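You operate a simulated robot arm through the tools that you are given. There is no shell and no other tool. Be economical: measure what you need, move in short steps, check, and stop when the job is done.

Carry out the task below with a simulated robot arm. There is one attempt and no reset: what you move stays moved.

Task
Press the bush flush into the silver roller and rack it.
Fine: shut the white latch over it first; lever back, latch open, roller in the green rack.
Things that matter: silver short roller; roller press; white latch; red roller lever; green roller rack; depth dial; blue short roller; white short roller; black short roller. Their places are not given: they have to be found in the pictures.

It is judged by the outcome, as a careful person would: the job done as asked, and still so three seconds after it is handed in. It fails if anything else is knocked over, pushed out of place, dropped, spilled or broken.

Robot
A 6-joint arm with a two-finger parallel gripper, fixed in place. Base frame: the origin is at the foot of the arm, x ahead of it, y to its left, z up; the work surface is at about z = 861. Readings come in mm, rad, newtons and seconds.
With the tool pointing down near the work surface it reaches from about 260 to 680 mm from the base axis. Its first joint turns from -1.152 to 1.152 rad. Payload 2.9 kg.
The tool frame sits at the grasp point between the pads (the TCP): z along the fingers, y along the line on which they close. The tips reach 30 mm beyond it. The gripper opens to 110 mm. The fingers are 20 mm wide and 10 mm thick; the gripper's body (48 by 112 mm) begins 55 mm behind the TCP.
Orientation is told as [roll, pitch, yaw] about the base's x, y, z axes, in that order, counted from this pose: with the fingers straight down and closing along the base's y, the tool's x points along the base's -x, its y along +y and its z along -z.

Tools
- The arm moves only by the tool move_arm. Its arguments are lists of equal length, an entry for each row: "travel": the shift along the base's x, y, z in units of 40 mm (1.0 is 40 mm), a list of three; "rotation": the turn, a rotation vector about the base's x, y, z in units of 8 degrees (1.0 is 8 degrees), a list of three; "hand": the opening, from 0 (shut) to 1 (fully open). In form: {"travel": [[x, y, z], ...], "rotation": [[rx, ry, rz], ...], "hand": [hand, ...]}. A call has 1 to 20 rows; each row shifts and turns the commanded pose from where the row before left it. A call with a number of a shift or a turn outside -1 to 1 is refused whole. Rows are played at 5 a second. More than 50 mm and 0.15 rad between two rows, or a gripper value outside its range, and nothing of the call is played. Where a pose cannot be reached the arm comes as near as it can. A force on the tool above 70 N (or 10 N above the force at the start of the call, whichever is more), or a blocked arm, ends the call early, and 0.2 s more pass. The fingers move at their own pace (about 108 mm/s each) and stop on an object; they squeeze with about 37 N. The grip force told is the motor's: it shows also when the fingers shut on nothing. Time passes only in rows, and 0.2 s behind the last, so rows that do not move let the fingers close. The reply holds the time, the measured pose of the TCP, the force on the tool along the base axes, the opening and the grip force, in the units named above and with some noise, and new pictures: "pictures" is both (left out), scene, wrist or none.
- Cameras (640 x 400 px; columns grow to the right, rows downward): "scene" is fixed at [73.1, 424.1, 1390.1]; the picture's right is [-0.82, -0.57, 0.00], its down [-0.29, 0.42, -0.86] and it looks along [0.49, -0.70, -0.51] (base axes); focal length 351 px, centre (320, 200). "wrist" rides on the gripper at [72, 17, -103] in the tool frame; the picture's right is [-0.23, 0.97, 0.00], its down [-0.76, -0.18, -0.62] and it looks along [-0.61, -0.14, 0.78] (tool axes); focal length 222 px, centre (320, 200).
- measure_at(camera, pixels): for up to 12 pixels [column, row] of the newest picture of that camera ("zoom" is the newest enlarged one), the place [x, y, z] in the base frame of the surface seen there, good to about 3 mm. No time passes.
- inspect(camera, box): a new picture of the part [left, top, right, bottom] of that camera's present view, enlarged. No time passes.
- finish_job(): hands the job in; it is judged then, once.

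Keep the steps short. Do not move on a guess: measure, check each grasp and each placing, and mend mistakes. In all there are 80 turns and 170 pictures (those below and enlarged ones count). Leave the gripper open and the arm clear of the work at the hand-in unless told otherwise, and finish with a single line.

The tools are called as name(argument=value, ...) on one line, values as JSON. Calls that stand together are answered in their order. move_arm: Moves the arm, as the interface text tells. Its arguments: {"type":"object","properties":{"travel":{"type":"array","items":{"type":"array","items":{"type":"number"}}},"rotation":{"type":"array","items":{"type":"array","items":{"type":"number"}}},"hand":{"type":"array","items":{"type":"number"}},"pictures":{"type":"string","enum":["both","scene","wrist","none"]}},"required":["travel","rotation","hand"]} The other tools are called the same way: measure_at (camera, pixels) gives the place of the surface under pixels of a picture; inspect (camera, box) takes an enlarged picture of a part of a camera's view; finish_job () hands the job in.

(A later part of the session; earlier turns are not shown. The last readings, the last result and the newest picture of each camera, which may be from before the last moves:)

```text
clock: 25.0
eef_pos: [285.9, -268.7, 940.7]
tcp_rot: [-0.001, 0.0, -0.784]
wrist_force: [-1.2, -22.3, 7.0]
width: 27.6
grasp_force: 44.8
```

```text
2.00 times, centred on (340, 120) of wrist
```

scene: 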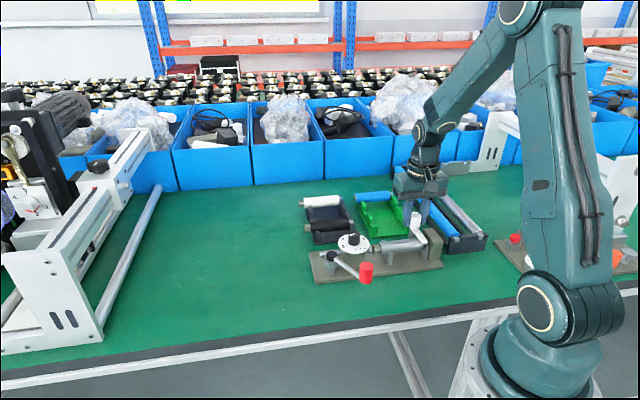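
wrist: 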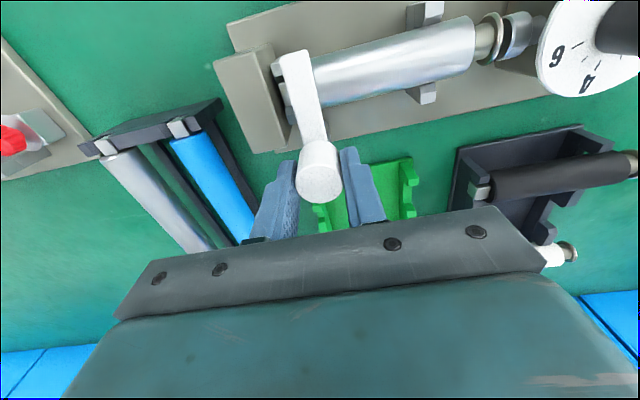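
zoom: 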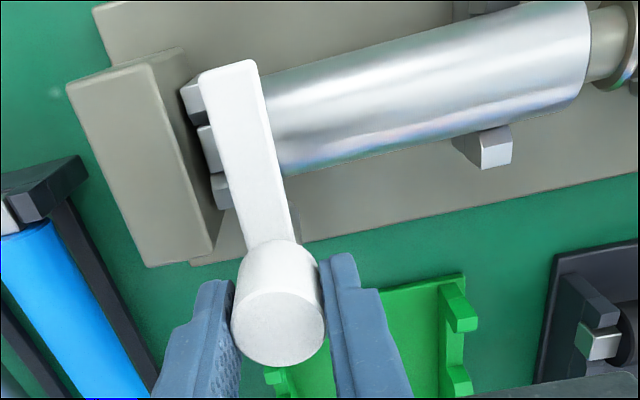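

The arm now lies across the roller. I'll check its angle by measurement.

measure_at(camera="zoom", pixels=[[230, 70], [250, 150], [268, 230], [203, 85], [258, 70], [246, 235], [292, 235], [275, 330]])

```text
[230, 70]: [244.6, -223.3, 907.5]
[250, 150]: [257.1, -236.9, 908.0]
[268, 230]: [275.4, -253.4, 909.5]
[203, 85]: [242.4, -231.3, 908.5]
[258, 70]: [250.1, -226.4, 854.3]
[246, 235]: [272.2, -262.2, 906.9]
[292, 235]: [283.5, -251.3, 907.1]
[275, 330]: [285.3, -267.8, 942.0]
```

The latch is exactly perpendicular to the roller, so it's shut. I'll release, rise, and move over towards the red lever handle, turning the hand to about yaw +12°.

move_arm(travel=[[0, 0, 0], [0, 0, 0], [0, 0, 0.7], [0, 0, 0.9], [0, 0, 0.9], [0.045, 0.66, 0], [0.045, 0.66, 0], [0.045, 0.66, 0], [0.045, 0.66, 0], [0.045, 0.66, 0], [0.045, 0.66, 0], [0.045, 0.66, 0], [0.045, 0.66, 0], [0, 0, 0]], rotation=[[0, 0, 0], [0, 0, 0], [0, 0, 0], [0, 0, 0], [0, 0, 0], [0, 0, 0.89], [0, 0, 0.89], [0, 0, 0.89], [0, 0, 0.89], [0, 0, 0.89], [0, 0, 0.89], [0, 0, 0.89], [0, 0, 0.89], [0, 0, 0]], hand=[0.5, 0.5, 0.5, 0.5, 0.5, 0.5, 0.5, 0.5, 0.5, 0.5, 0.5, 0.5, 0.5, 0.5], pictures="both")

inspect(camera="scene", box=[304, 195, 464, 295])

```text
clock: 28.0
eef_pos: [298.8, -56.0, 1041.7]
tcp_rot: [0.001, -0.001, 0.217]
wrist_force: [0.0, 0.4, -0.1]
width: 55.3
grasp_force: 0.0
```

scene: 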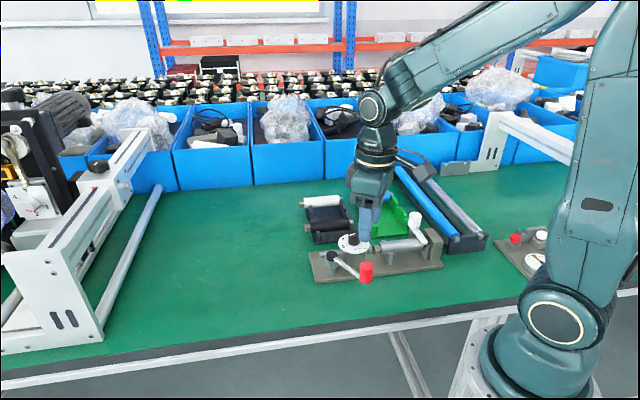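
wrist: 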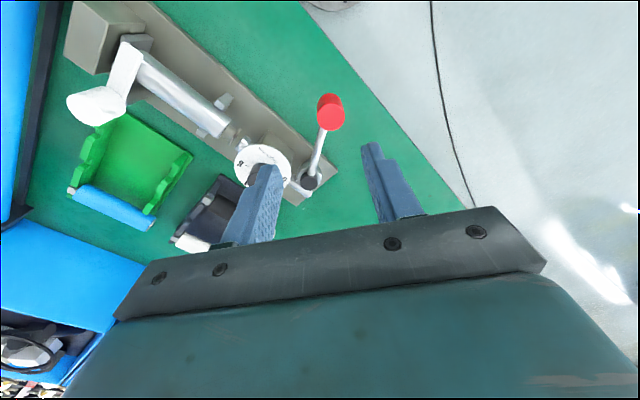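

```text
4.00 times, centred on (384, 245) of scene
```

zoom: 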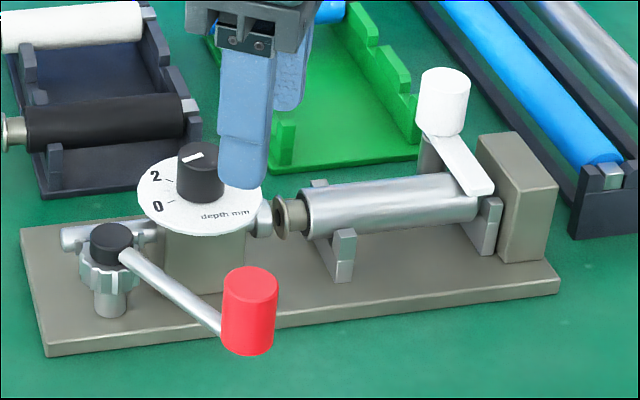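

The latch stays shut. I'll measure the red handle and pivot.

inspect(camera="wrist", box=[210, 80, 370, 200])

measure_at(camera="zoom", pixels=[[485, 140], [440, 140], [530, 135], [483, 98], [487, 180], [470, 70], [470, 250], [430, 320], [400, 400]])

measure_at(camera="scene", pixels=[[366, 265], [366, 275], [366, 281], [332, 255], [350, 269]])

```text
3.33 times, centred on (290, 140) of wrist
```

zoom: 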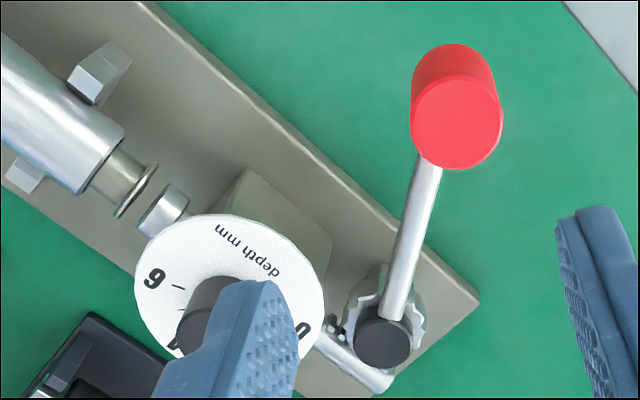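

```text
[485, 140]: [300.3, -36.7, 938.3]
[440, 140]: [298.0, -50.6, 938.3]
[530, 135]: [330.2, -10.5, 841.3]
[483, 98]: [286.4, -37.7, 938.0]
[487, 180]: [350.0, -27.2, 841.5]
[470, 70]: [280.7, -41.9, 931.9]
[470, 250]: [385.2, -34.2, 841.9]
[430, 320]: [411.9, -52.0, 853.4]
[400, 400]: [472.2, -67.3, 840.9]
```

```text
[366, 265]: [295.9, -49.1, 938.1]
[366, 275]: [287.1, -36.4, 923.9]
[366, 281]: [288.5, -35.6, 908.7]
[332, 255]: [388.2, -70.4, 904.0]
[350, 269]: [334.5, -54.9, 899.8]
```

The handle is ø≈28 at (293, -47.5), with the pivot at (389, -70.5) and R≈98.7. I'll lower over the handle.

move_arm(travel=[[-0.13, 0.215, 0], [0, 0, -0.9], [0, 0, -0.8], [0, 0, 0]], rotation=[[0, 0, 0], [0, 0, 0], [0, 0, 0], [0, 0, 0]], hand=[0.5, 0.5, 0.5, 0.5], pictures="wrist")

```text
clock: 29.0
eef_pos: [294.1, -50.4, 971.5]
tcp_rot: [0.0, -0.002, 0.216]
wrist_force: [0.4, 0.6, -0.3]
width: 55.1
grasp_force: 0.1
```

wrist: 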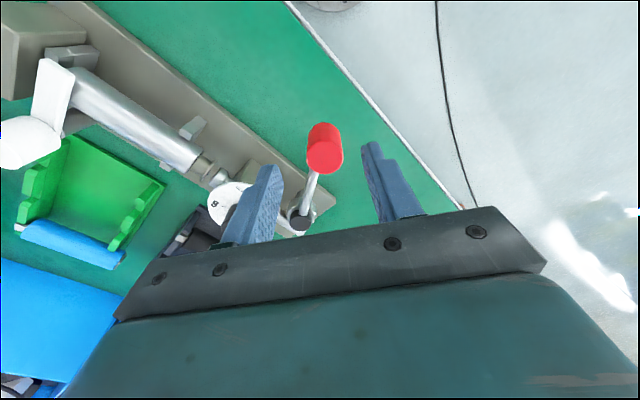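

Centred. Lowering to z≈938 and closing on the handle.

move_arm(travel=[[0, 0, -0.5], [0, 0, -0.38], [0, 0, 0], [0, 0, 0], [0, 0, 0]], rotation=[[0, 0, 0], [0, 0, 0], [0, 0, 0], [0, 0, 0], [0, 0, 0]], hand=[0.5, 0.5, 0, 0, 0], pictures="wrist")

```text
clock: 30.2
eef_pos: [294.0, -45.9, 937.9]
tcp_rot: [0.002, -0.002, 0.218]
wrist_force: [-2.9, 18.4, -1.3]
width: 25.7
grasp_force: 45.1
```

wrist: 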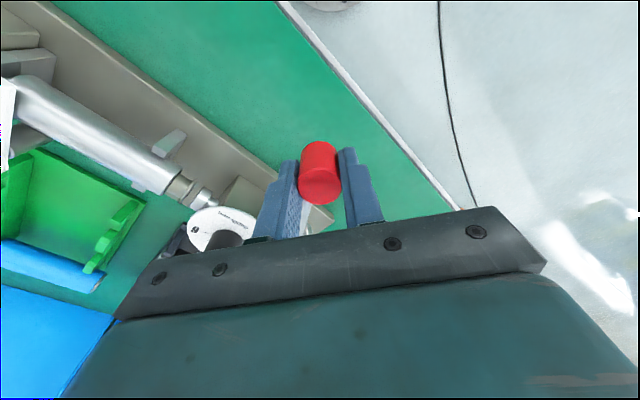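

Gripped. I'll swing the handle clockwise seen from above, 18° along the arc, and check that the ram advances towards the bush.

move_arm(travel=[[0.0925, 0.2975, 0], [0.1025, 0.235, 0], [0.1275, 0.225, 0], [0, 0, 0]], rotation=[[0, 0, -0.75], [0, 0, -0.75], [0, 0, -0.75], [0, 0, 0]], hand=[0, 0, 0, 0], pictures="both")

inspect(camera="scene", box=[304, 215, 432, 295])

```text
clock: 31.2
eef_pos: [306.9, -18.0, 937.6]
tcp_rot: [-0.001, 0.002, -0.099]
wrist_force: [-13.8, 7.5, 21.6]
width: 25.6
grasp_force: 45.1
```

scene: 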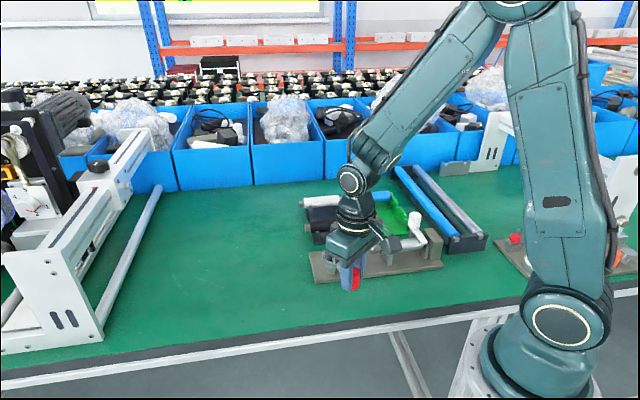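
wrist: 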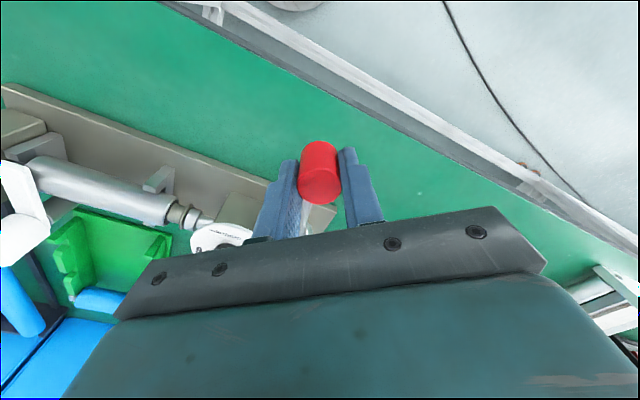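

```text
5.00 times, centred on (368, 255) of scene
```

zoom: 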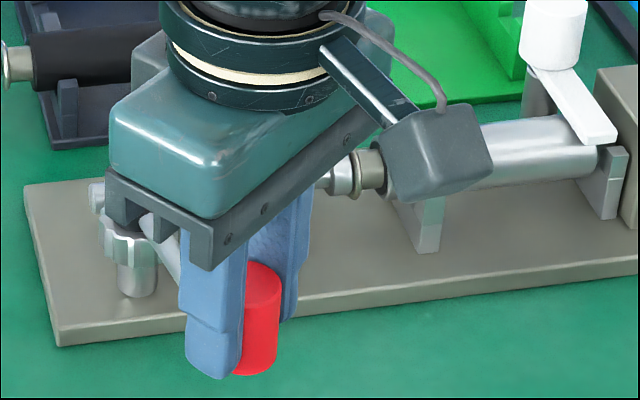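

Ram advancing freely, close to the bush. Continuing 12°.

move_arm(travel=[[0.1525, 0.21, 0.012], [0.17, 0.1925, 0], [0, 0, 0]], rotation=[[0, 0, -0.75], [0, 0, -0.75], [0, 0, 0]], hand=[0, 0, 0], pictures="wrist")

inspect(camera="wrist", box=[60, 130, 280, 270])

```text
clock: 32.0
eef_pos: [320.4, -1.3, 937.2]
tcp_rot: [-0.001, -0.003, -0.309]
wrist_force: [-8.5, 6.8, 23.6]
width: 25.6
grasp_force: 45.4
```

wrist: 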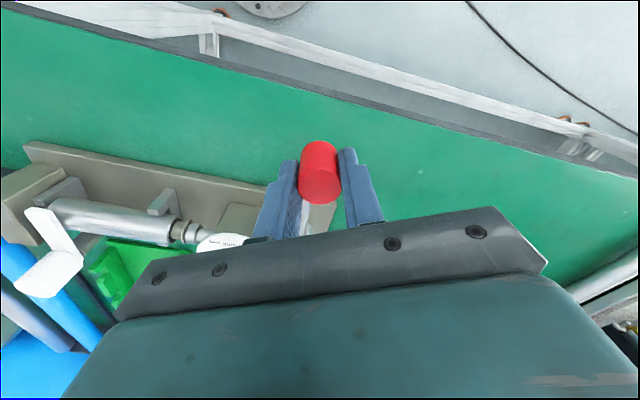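

```text
2.86 times, centred on (170, 200) of wrist
```

zoom: 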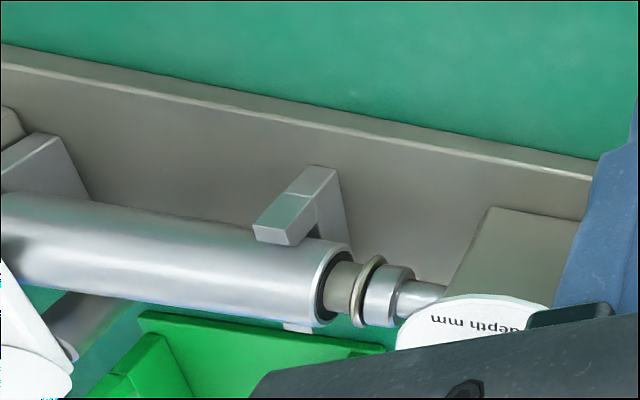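

The ram has reached the bush flange. Continuing 12° with force monitoring.

move_arm(travel=[[0.1925, 0.175, 0.01], [0.2075, 0.1525, 0], [0, 0, 0]], rotation=[[0, 0, -0.75], [0, 0, -0.75], [0, 0, 0]], hand=[0, 0, 0], pictures="wrist")

inspect(camera="wrist", box=[60, 130, 280, 270])

```text
clock: 32.8
eef_pos: [335.7, 10.9, 938.9]
tcp_rot: [-0.005, 0.006, -0.52]
wrist_force: [-0.8, 2.0, -41.6]
width: 25.7
grasp_force: 44.9
```

wrist: 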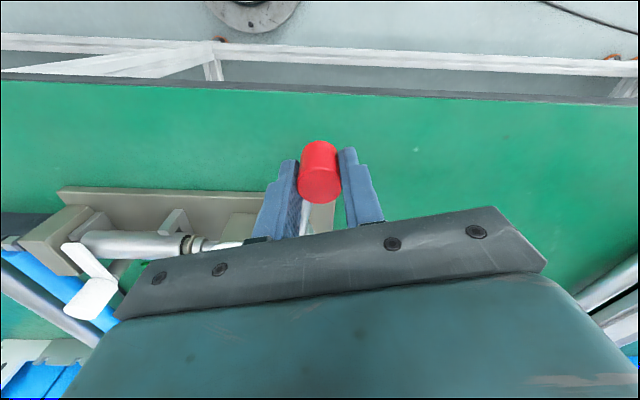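

```text
2.86 times, centred on (170, 200) of wrist
```

zoom: 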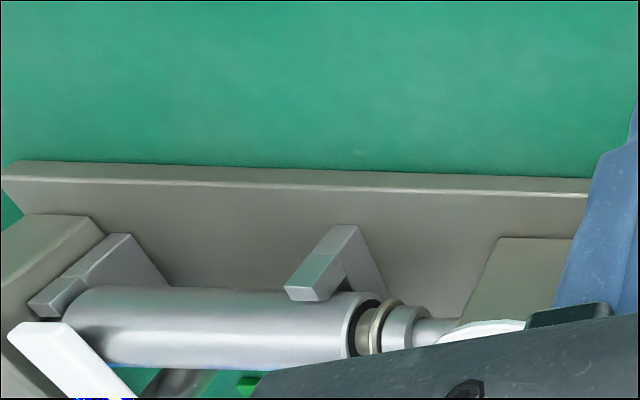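

The bush is moving in, with about half the gap left. I'll trim z down 0.7 mm and continue 12°.

move_arm(travel=[[0.2225, 0.13, -0.018], [0.235, 0.1075, 0], [0, 0, 0]], rotation=[[0, 0, -0.75], [0, 0, -0.75], [0, 0, 0]], hand=[0, 0, 0], pictures="wrist")

inspect(camera="wrist", box=[60, 160, 280, 300])

inspect(camera="scene", box=[304, 215, 432, 295])

```text
clock: 33.6
eef_pos: [354.5, 20.5, 938.8]
tcp_rot: [-0.002, 0.0, -0.729]
wrist_force: [-2.1, -4.0, -37.1]
width: 25.5
grasp_force: 44.6
```

wrist: 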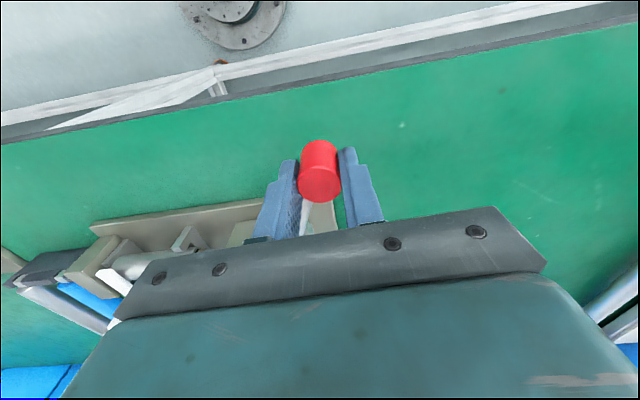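

```text
2.86 times, centred on (170, 230) of wrist
```

zoom: 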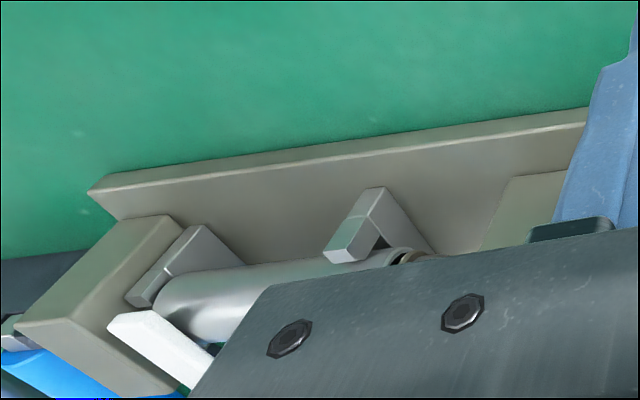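

```text
5.00 times, centred on (368, 255) of scene
```

zoom: 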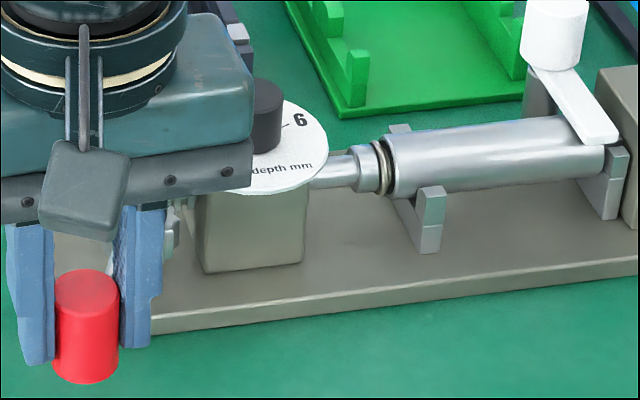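

The scene view now shows the bush flange nearly at the roller end, with a small gap at (385,165) in the zoom. Continuing 6°.

move_arm(travel=[[0.2475, 0.08, -0.018], [0, 0, 0]], rotation=[[0, 0, -0.75], [0, 0, 0]], hand=[0, 0], pictures="none")

inspect(camera="scene", box=[344, 230, 408, 270])

```text
clock: 34.2
eef_pos: [364.7, 24.1, 938.1]
tcp_rot: [0.001, 0.001, -0.831]
wrist_force: [-5.5, 2.3, 3.4]
width: 25.5
grasp_force: 44.5
```

```text
10.00 times, centred on (376, 250) of scene
```

zoom: 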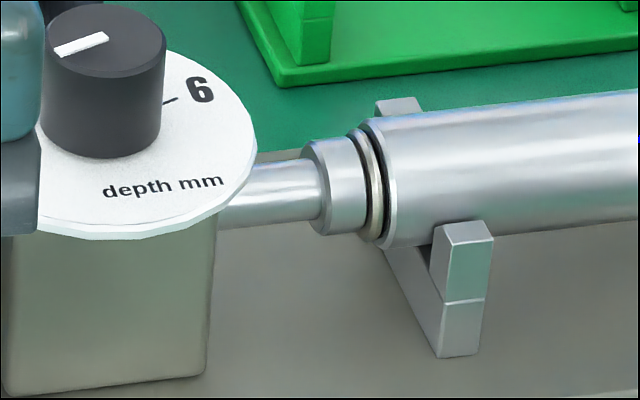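

The flange is nearly home with about 1–2 mm left. The dial pointer hasn't changed, so the dial is a stop setting at 0. Another 6°.

move_arm(travel=[[0.25, 0.055, 0], [0, 0, 0]], rotation=[[0, 0, -0.75], [0, 0, 0]], hand=[0, 0], pictures="none")

inspect(camera="scene", box=[344, 230, 408, 270])

```text
clock: 34.8
eef_pos: [368.6, 24.5, 939.3]
tcp_rot: [-0.016, 0.007, -0.938]
wrist_force: [-42.8, -15.5, 24.5]
width: 26.0
grasp_force: 44.6
```

```text
10.00 times, centred on (376, 250) of scene
```

zoom: 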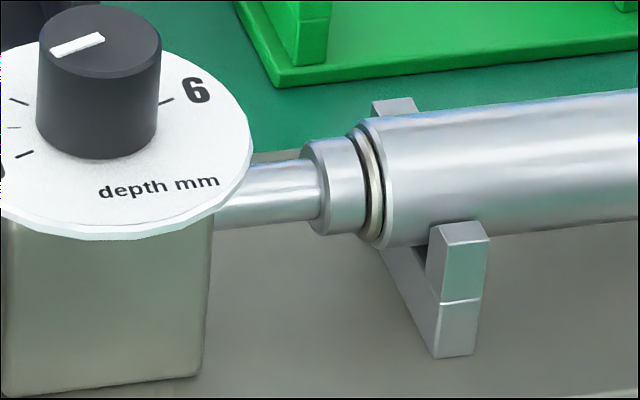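

Now 45 N of resistance with the flange against the body and the ram stopped: fully home. The press also shifted very slightly, so I won't push more. I'll swing the lever back along the same arc.

move_arm(travel=[[-0.25, -0.055, 0], [-0.2475, -0.08, 0], [-0.235, -0.1075, 0.018], [-0.2225, -0.13, 0.018], [0, 0, 0]], rotation=[[0, 0, 0.75], [0, 0, 0.75], [0, 0, 0.75], [0, 0, 0.75], [0, 0, 0]], hand=[0, 0, 0, 0, 0], pictures="none")

inspect(camera="scene", box=[320, 215, 448, 295])

```text
clock: 36.0
eef_pos: [334.9, 11.8, 937.7]
tcp_rot: [-0.001, 0.002, -0.516]
wrist_force: [8.4, -11.8, -38.6]
width: 25.6
grasp_force: 45.0
```

```text
5.00 times, centred on (384, 255) of scene
```

zoom: 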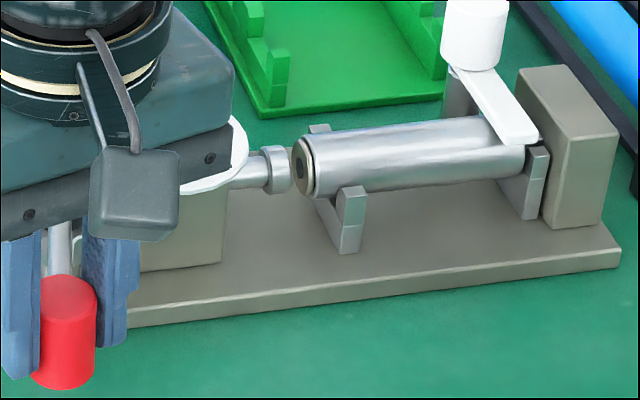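

Ram retracts and the bush looks flush. I'll inspect the bush end closely before fully backing off.

inspect(camera="scene", box=[364, 235, 404, 260])

inspect(camera="scene", box=[344, 180, 384, 205])

```text
16.00 times, centred on (384, 248) of scene
```

zoom: 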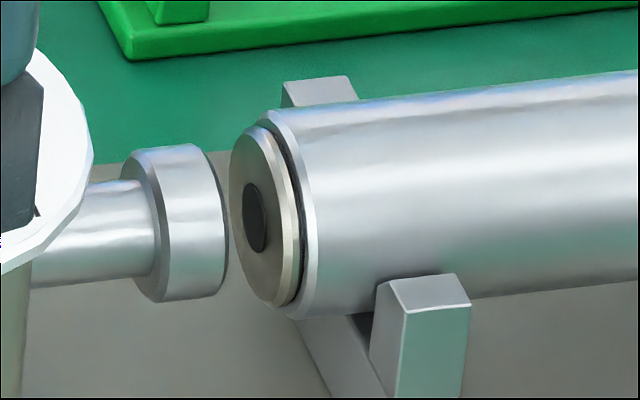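

```text
16.00 times, centred on (364, 192) of scene
```

zoom: 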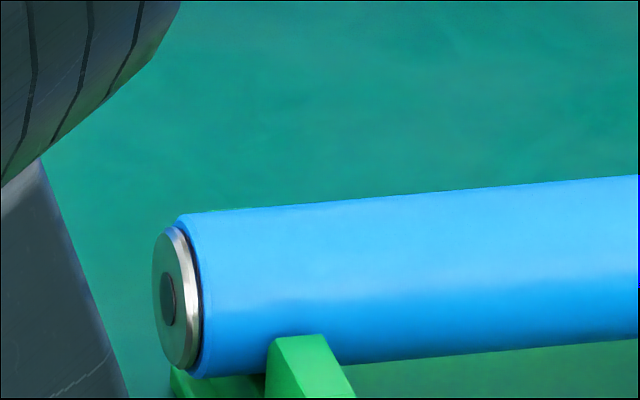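

A faint gap seems to remain at the flange compared with the blue reference roller, maybe 0.5 mm. I'll press once more, with the command going slightly further, to be sure it's fully home.

move_arm(travel=[[0.2225, 0.13, -0.018], [0.235, 0.1075, -0.01], [0.2475, 0.08, 0], [0.2, 0.044, 0], [0, 0, 0]], rotation=[[0, 0, -0.75], [0, 0, -0.75], [0, 0, -0.75], [0, 0, -0.6], [0, 0, 0]], hand=[0, 0, 0, 0, 0], pictures="none")

move_arm(travel=[[0.1, 0.02, 0], [0, 0, 0]], rotation=[[0, 0, 0], [0, 0, 0]], hand=[0, 0], pictures="none")

inspect(camera="scene", box=[364, 235, 404, 260])

```text
clock: 37.2
eef_pos: [368.9, 25.6, 939.3]
tcp_rot: [-0.006, 0.004, -0.917]
wrist_force: [-31.4, -15.7, 31.5]
width: 25.6
grasp_force: 44.9
```

```text
clock: 37.8
eef_pos: [368.9, 25.8, 937.0]
tcp_rot: [-0.014, 0.01, -0.917]
wrist_force: [-44.6, -22.3, 41.4]
width: 25.8
grasp_force: 45.4
```

```text
16.00 times, centred on (384, 248) of scene
```

zoom: 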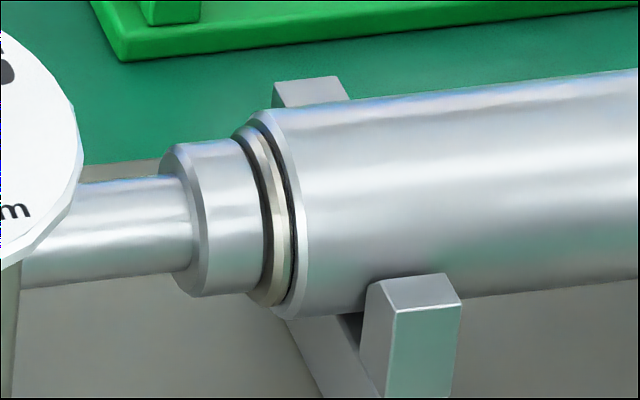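

The handle stays at the same place under more force, so it's a hard stop and the bush is fully home. Returning the lever along the arc.

move_arm(travel=[[-0.3, -0.064, 0.01], [-0.2475, -0.08, 0.018], [-0.235, -0.1075, 0.01], [-0.2225, -0.13, 0], [-0.2075, -0.1525, 0], [-0.1925, -0.175, 0], [-0.17, -0.1925, 0], [0, 0, 0]], rotation=[[0, 0, 0.6], [0, 0, 0.75], [0, 0, 0.75], [0, 0, 0.75], [0, 0, 0.75], [0, 0, 0.75], [0, 0, 0.75], [0, 0, 0]], hand=[0, 0, 0, 0, 0, 0, 0, 0], pictures="none")

inspect(camera="scene", box=[364, 235, 404, 260])

```text
clock: 39.6
eef_pos: [312.0, -10.6, 938.8]
tcp_rot: [0.0, 0.005, -0.201]
wrist_force: [-5.1, 6.0, -38.4]
width: 25.4
grasp_force: 44.6
```

```text
16.00 times, centred on (384, 248) of scene
```

zoom: 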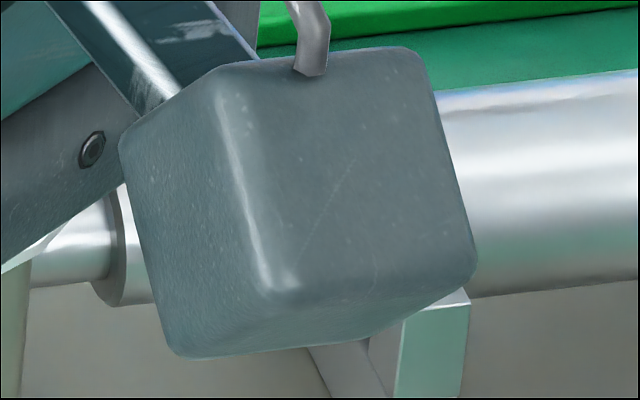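

Continuing back to the start angle.

move_arm(travel=[[-0.1525, -0.21, -0.012], [-0.1275, -0.225, -0.01], [-0.1025, -0.235, 0], [-0.08, -0.2475, 0], [0, 0, 0]], rotation=[[0, 0, 0.75], [0, 0, 0.75], [0, 0, 0.75], [0, 0, 0.75], [0, 0, 0]], hand=[0, 0, 0, 0, 0], pictures="none")

```text
clock: 40.8
eef_pos: [293.7, -45.0, 938.3]
tcp_rot: [0.001, -0.002, 0.219]
wrist_force: [-14.9, 6.8, 30.0]
width: 25.5
grasp_force: 44.8
```

It's back to within about 1 mm of the start. I'll nudge 1.5 mm more to meet the rest position, then release and rise.

move_arm(travel=[[-0.01, -0.04, -0.01], [0, 0, 0], [0, 0, 0], [0, 0, 0], [0, 0, 0.7], [0, 0, 0.9], [0, 0, 0.9], [0, 0, 0]], rotation=[[0, 0, 0], [0, 0, 0], [0, 0, 0], [0, 0, 0], [0, 0, 0], [0, 0, 0], [0, 0, 0], [0, 0, 0]], hand=[0, 0, 0.5, 0.5, 0.5, 0.5, 0.5, 0.5], pictures="both")

inspect(camera="scene", box=[304, 195, 464, 295])

measure_at(camera="scene", pixels=[[366, 265], [366, 275], [332, 255]])

```text
clock: 42.6
eef_pos: [294.8, -45.1, 1036.7]
tcp_rot: [-0.001, 0.0, 0.216]
wrist_force: [-0.4, 0.7, -0.9]
width: 55.1
grasp_force: 0.2
```

scene: 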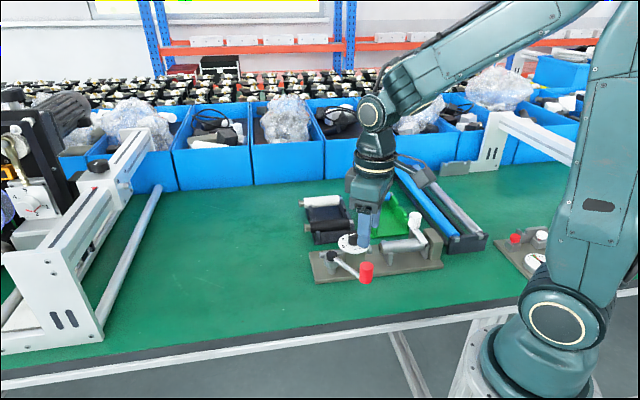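
wrist: 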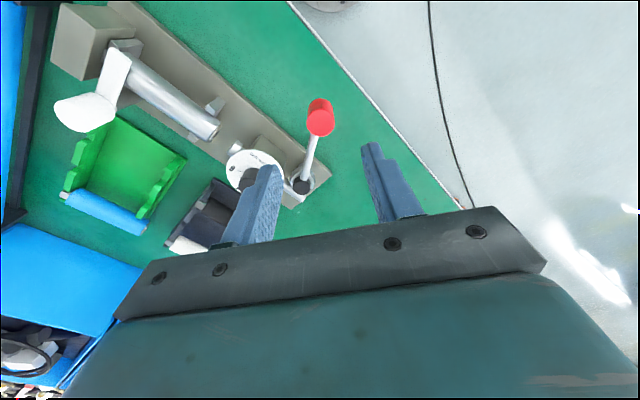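

```text
4.00 times, centred on (384, 245) of scene
```

zoom: 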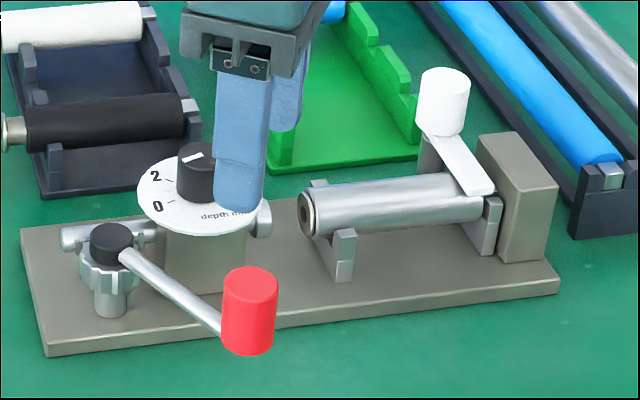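

```text
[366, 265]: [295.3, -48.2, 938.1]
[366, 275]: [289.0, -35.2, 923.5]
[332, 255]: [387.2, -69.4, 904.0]
```

The lever is back exactly at its start position, the press hasn't moved, and the bush is in. Now back to the latch knob at yaw -45° to open it.

move_arm(travel=[[-0.0284, -0.688, 0], [-0.0284, -0.688, 0], [-0.0284, -0.688, 0], [-0.0284, -0.688, 0], [-0.0284, -0.688, 0], [-0.0284, -0.688, 0], [-0.0284, -0.688, 0], [-0.0284, -0.688, 0], [0, 0, -0.8], [0, 0, -0.8], [0, 0, 0]], rotation=[[0, 0, -0.89], [0, 0, -0.89], [0, 0, -0.89], [0, 0, -0.89], [0, 0, -0.89], [0, 0, -0.89], [0, 0, -0.89], [0, 0, -0.89], [0, 0, 0], [0, 0, 0], [0, 0, 0]], hand=[0.5, 0.5, 0.5, 0.5, 0.5, 0.5, 0.5, 0.5, 0.5, 0.5, 0.5], pictures="wrist")

inspect(camera="wrist", box=[440, 0, 560, 75])

```text
clock: 45.0
eef_pos: [286.4, -267.1, 972.1]
tcp_rot: [0.0, 0.0, -0.778]
wrist_force: [0.1, -0.2, 0.1]
width: 54.9
grasp_force: 0.0
```

wrist: 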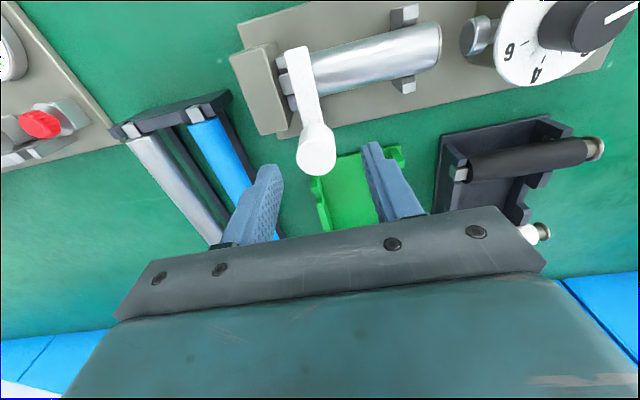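

```text
5.33 times, centred on (500, 38) of wrist
```

zoom: 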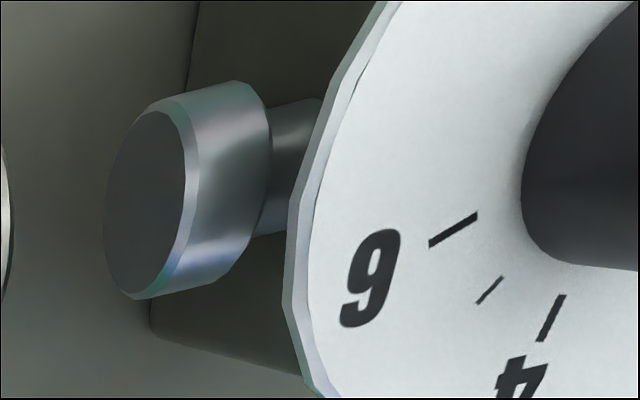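

Now I'll zoom on the bush end from here to verify it is flush.

inspect(camera="wrist", box=[400, 15, 464, 55])

inspect(camera="scene", box=[364, 235, 404, 260])

```text
10.00 times, centred on (432, 35) of wrist
```

zoom: 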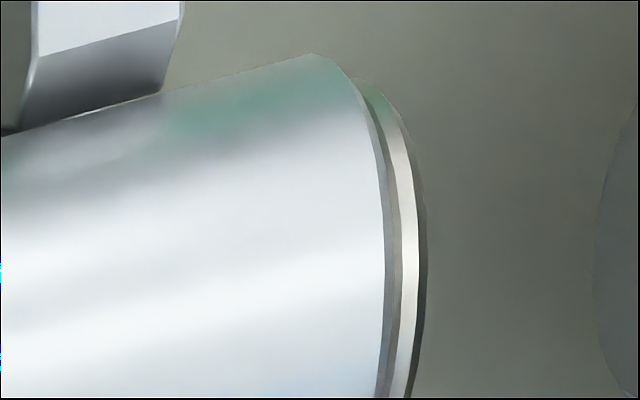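

```text
16.00 times, centred on (384, 248) of scene
```

zoom: 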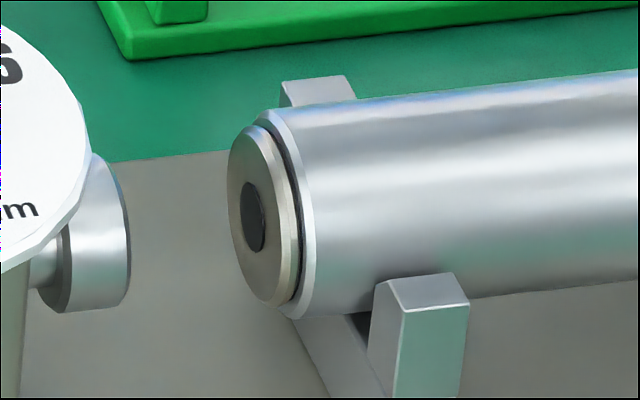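

The flange now seats against the body with no gap, matching the blue roller. I'll lower onto the knob and grip it.

move_arm(travel=[[0, 0, -0.45], [0, 0, -0.37], [0, 0, 0], [0, 0, 0], [0, 0, 0]], rotation=[[0, 0, 0], [0, 0, 0], [0, 0, 0], [0, 0, 0], [0, 0, 0]], hand=[0.5, 0.5, 0, 0, 0], pictures="none")

move_arm(travel=[[0, 0, 0], [0, 0, 0], [0, 0, 0], [0, 0, 0], [0, 0, 0]], rotation=[[0, 0, 0.7], [0, 0, 0.7], [0, 0, 0.7], [0, 0, 0.7], [0, 0, 0]], hand=[0, 0, 0, 0, 0], pictures="none")

```text
clock: 46.2
eef_pos: [285.6, -269.5, 940.5]
tcp_rot: [0.0, 0.0, -0.782]
wrist_force: [-11.6, -10.1, -0.1]
width: 27.8
grasp_force: 45.4
```

```text
clock: 47.4
eef_pos: [286.1, -267.8, 940.0]
tcp_rot: [0.0, 0.0, -0.385]
wrist_force: [5.9, -21.2, -40.0]
width: 27.7
grasp_force: 45.0
```

Turning well. I'll trim -0.8 mm in z and y and continue.

move_arm(travel=[[0, -0.02, -0.02], [0, 0, 0], [0, 0, 0], [0, 0, 0], [0, 0, 0]], rotation=[[0, 0, 0], [0, 0, 0.7], [0, 0, 0.7], [0, 0, 0.7], [0, 0, 0]], hand=[0, 0, 0, 0, 0], pictures="none")

move_arm(travel=[[0, 0, 0], [0, 0, 0], [0, 0, 0], [0, 0, 0]], rotation=[[0, 0, 0.7], [0, 0, 0.7], [0, 0, 0.7], [0, 0, 0]], hand=[0, 0, 0, 0], pictures="none")

```text
clock: 48.6
eef_pos: [287.2, -267.8, 939.9]
tcp_rot: [0.001, 0.0, -0.09]
wrist_force: [15.5, 1.1, -37.7]
width: 27.9
grasp_force: 44.7
```

```text
clock: 49.6
eef_pos: [286.7, -267.1, 940.6]
tcp_rot: [0.0, 0.0, 0.202]
wrist_force: [14.1, 13.2, -20.9]
width: 27.7
grasp_force: 44.7
```

move_arm(travel=[[0.012, 0.012, -0.01], [0, 0, 0], [0, 0, 0], [0, 0, 0], [0, 0, 0], [0, 0, 0], [0, 0, 0]], rotation=[[0, 0, 0], [0, 0, 0.85], [0, 0, 0.85], [0, 0, 0.85], [0, 0, 0.8], [0, 0, 0.8], [0, 0, 0]], hand=[0, 0, 0, 0, 0, 0, 0], pictures="both")

inspect(camera="scene", box=[376, 195, 472, 255])

```text
clock: 51.2
eef_pos: [285.1, -266.1, 938.8]
tcp_rot: [0.004, -0.004, 0.781]
wrist_force: [1.2, 31.3, 2.5]
width: 27.7
grasp_force: 44.8
```

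scene: 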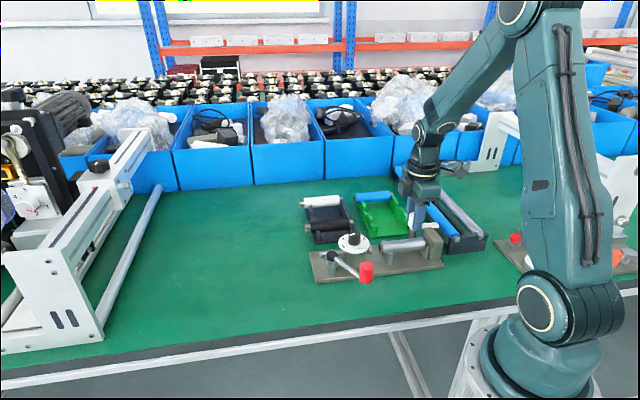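
wrist: 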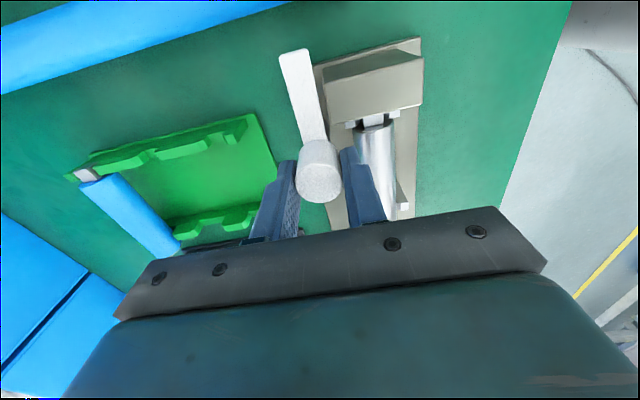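

```text
6.67 times, centred on (424, 225) of scene
```

zoom: 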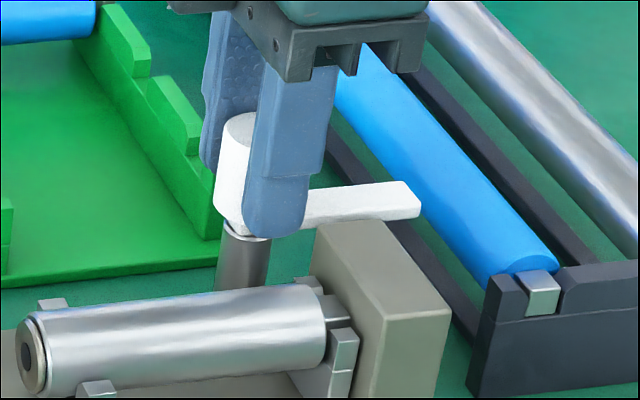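

The latch is fully open, as it started. Release, rise, and move above the roller.

move_arm(travel=[[0, 0.01, 0], [0, 0, 0], [0, 0, 0.7], [0, 0, 0.9], [0.06, 0.8, 0], [0.06, 0.8, 0], [0, 0, 0]], rotation=[[0, 0, 0], [0, 0, 0], [0, 0, 0], [0, 0, 0], [0, 0, 0], [0, 0, 0], [0, 0, 0]], hand=[0.45, 0.45, 0.45, 0.45, 0.45, 0.45, 0.45], pictures="wrist")

inspect(camera="wrist", box=[20, 40, 360, 220])

```text
clock: 52.8
eef_pos: [291.6, -202.9, 1002.5]
tcp_rot: [0.002, -0.001, 0.779]
wrist_force: [-0.2, -0.4, 0.9]
width: 49.6
grasp_force: 0.1
```

wrist: 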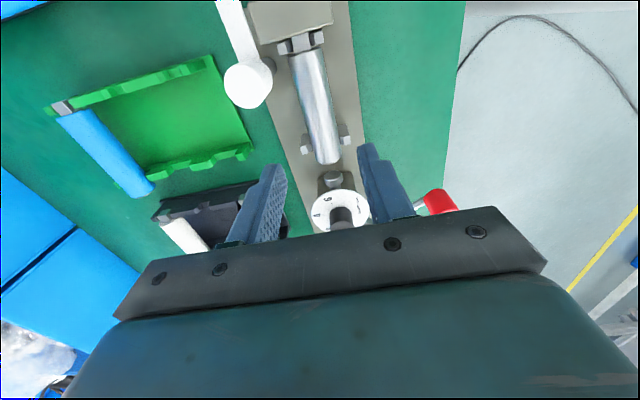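

```text
1.88 times, centred on (190, 130) of wrist
```

zoom: 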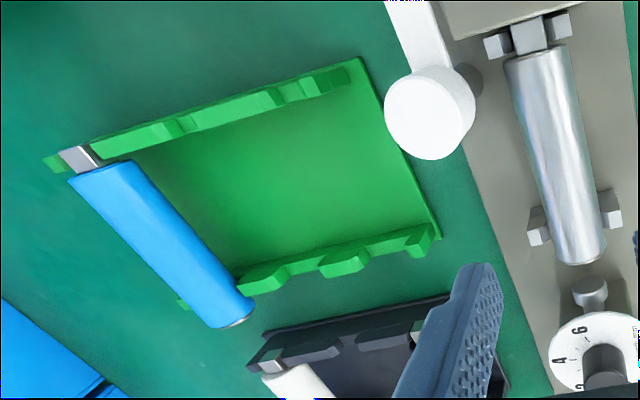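

The roller is ready to lift. The green rack has three slots with blue in the outer one. I'll measure the rack notches.

measure_at(camera="zoom", pixels=[[183, 128], [225, 113], [283, 97], [310, 90], [350, 75], [262, 282], [300, 270], [343, 262], [385, 248], [420, 240], [160, 240], [80, 158]])

inspect(camera="wrist", box=[30, 40, 270, 210])

inspect(camera="scene", box=[345, 180, 425, 240])

```text
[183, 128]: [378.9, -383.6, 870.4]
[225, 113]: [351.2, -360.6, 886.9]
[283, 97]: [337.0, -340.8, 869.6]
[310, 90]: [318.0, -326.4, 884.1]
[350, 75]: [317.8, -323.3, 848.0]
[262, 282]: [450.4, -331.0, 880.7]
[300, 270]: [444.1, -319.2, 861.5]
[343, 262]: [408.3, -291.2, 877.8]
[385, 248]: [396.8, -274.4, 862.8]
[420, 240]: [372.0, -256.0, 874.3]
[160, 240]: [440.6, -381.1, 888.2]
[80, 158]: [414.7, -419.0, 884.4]
```

```text
2.35 times, centred on (150, 125) of wrist
```

zoom: 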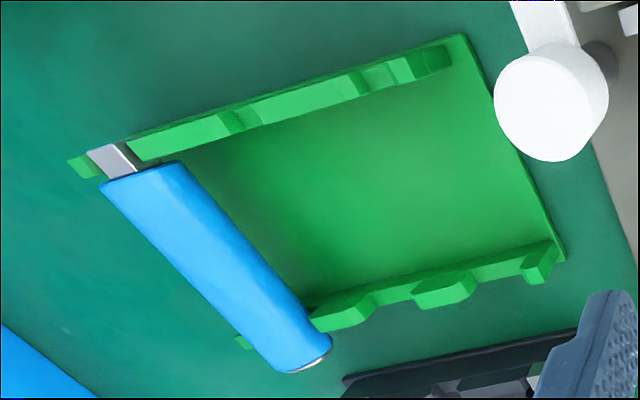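

```text
6.67 times, centred on (385, 210) of scene
```

zoom: 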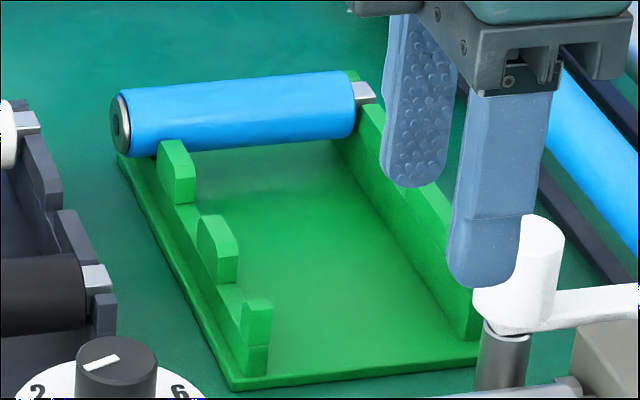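

Rack notch lines: middle at v≈-539, nearest at v≈-478, with rails at u≈-3 and 87. First I pick up the roller, descending over it in the press.

move_arm(travel=[[0, -0.015, -0.8], [0, 0, -0.9], [0, 0, -0.5], [0, 0, -0.46], [0, 0, 0], [0, 0, 0], [0, 0, 0], [0, 0, 0]], rotation=[[0, 0, 0.05], [0, 0, 0], [0, 0, 0], [0, 0, 0], [0, 0, 0], [0, 0, 0], [0, 0, 0], [0, 0, 0]], hand=[0.42, 0.42, 0.42, 0.42, 0.42, 0, 0, 0], pictures="wrist")

```text
clock: 54.6
eef_pos: [291.4, -204.1, 896.2]
tcp_rot: [0.0, 0.001, 0.785]
wrist_force: [1.1, 0.0, -0.7]
width: 27.4
grasp_force: 37.0
```

wrist: 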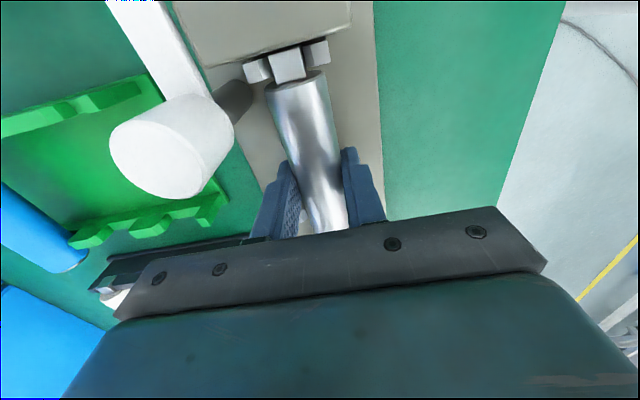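

Gripped with almost no side load. Lifting straight up.

move_arm(travel=[[0, 0, 0.25], [0, 0, 0.5], [0, 0, 0.9], [0, 0, 0.9], [0, 0, 0.2], [0, 0, 0]], rotation=[[0, 0, 0], [0, 0, 0], [0, 0, 0], [0, 0, 0], [0, 0, 0], [0, 0, 0]], hand=[0, 0, 0, 0, 0, 0], pictures="both")

inspect(camera="scene", box=[340, 165, 468, 265])

```text
clock: 56.0
eef_pos: [292.0, -207.0, 1006.3]
tcp_rot: [0.0, 0.0, 0.783]
wrist_force: [0.5, -1.2, -2.3]
width: 28.9
grasp_force: 37.1
```

scene: 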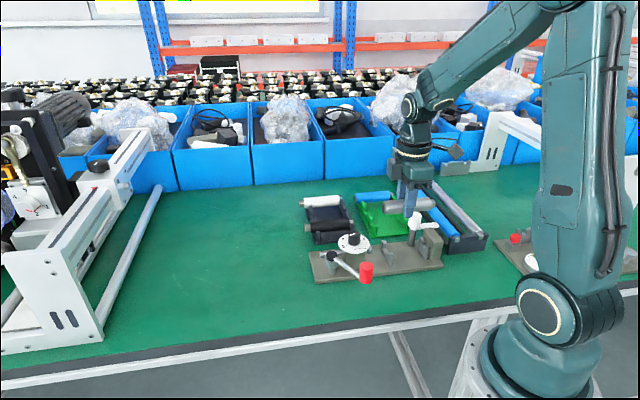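
wrist: 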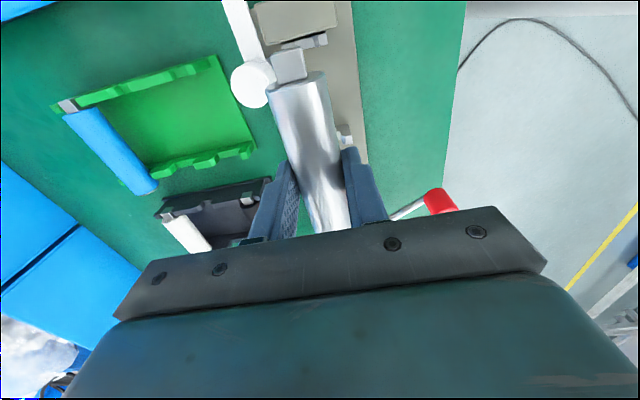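

```text
4.00 times, centred on (404, 215) of scene
```

zoom: 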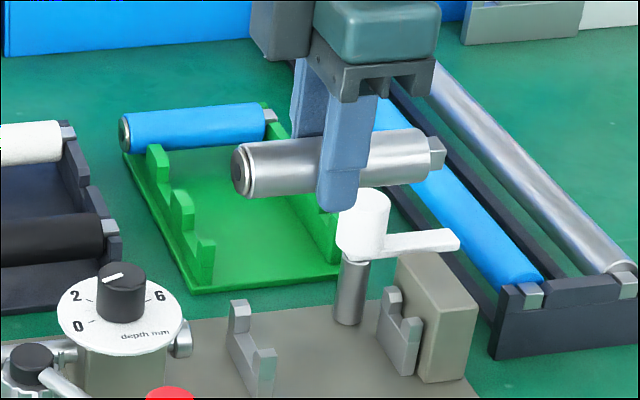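

The roller is held with its bush flush. I'll move over the nearest free rack slot at v≈-478, which leaves the most room from the blue roller, staying high.

move_arm(travel=[[0.7475, -0.777, 0], [0.7475, -0.777, 0], [0.7475, -0.777, 0], [0, 0, 0], [0, 0, 0]], rotation=[[0, 0, 0], [0, 0, 0], [0, 0, 0], [0, 0, 0], [0, 0, 0]], hand=[0, 0, 0, 0, 0], pictures="wrist")

inspect(camera="wrist", box=[150, 10, 420, 200])

inspect(camera="scene", box=[340, 165, 436, 245])

```text
clock: 57.2
eef_pos: [382.5, -297.0, 1007.7]
tcp_rot: [0.002, 0.002, 0.785]
wrist_force: [1.1, 0.1, -2.2]
width: 28.8
grasp_force: 37.0
```

wrist: 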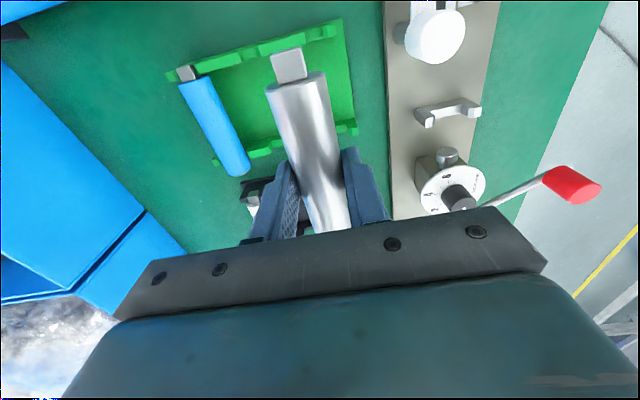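

```text
2.11 times, centred on (285, 105) of wrist
```

zoom: 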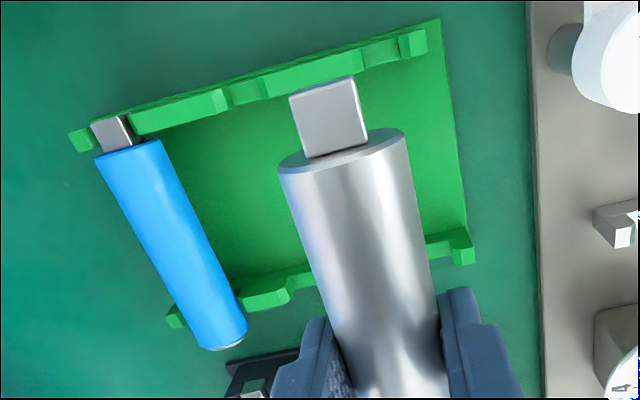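

```text
5.00 times, centred on (388, 205) of scene
```

zoom: 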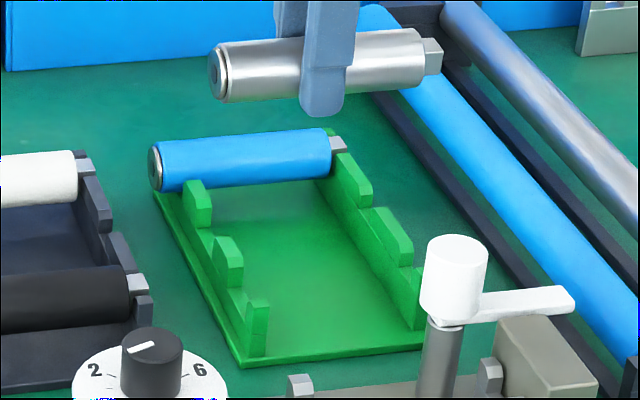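

measure_at(camera="wrist", pixels=[[303, 45], [311, 36], [315, 35], [318, 34], [325, 32], [333, 31], [237, 58], [249, 54], [186, 73], [352, 129], [258, 151], [209, 110]])

measure_at(camera="zoom", pixels=[[225, 245], [238, 285], [258, 300], [245, 318], [393, 225], [415, 270], [408, 262], [208, 240], [155, 170], [218, 75], [425, 50], [410, 45]])

```text
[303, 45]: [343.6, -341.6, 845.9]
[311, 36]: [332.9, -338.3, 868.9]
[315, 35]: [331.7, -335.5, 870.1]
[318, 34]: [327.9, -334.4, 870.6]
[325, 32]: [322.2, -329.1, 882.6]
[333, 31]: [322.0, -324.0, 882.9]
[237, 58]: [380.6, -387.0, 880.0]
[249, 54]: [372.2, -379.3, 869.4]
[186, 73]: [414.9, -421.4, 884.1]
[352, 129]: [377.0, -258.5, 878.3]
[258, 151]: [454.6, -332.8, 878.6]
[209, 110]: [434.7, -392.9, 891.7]
```

```text
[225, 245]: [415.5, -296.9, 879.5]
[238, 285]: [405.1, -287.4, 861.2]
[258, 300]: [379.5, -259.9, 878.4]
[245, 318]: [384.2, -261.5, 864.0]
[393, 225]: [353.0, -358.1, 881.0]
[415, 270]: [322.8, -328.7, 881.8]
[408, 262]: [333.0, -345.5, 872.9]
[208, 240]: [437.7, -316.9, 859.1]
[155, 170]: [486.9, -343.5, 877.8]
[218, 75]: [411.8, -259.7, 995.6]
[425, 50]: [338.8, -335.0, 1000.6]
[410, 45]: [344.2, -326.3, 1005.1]
```

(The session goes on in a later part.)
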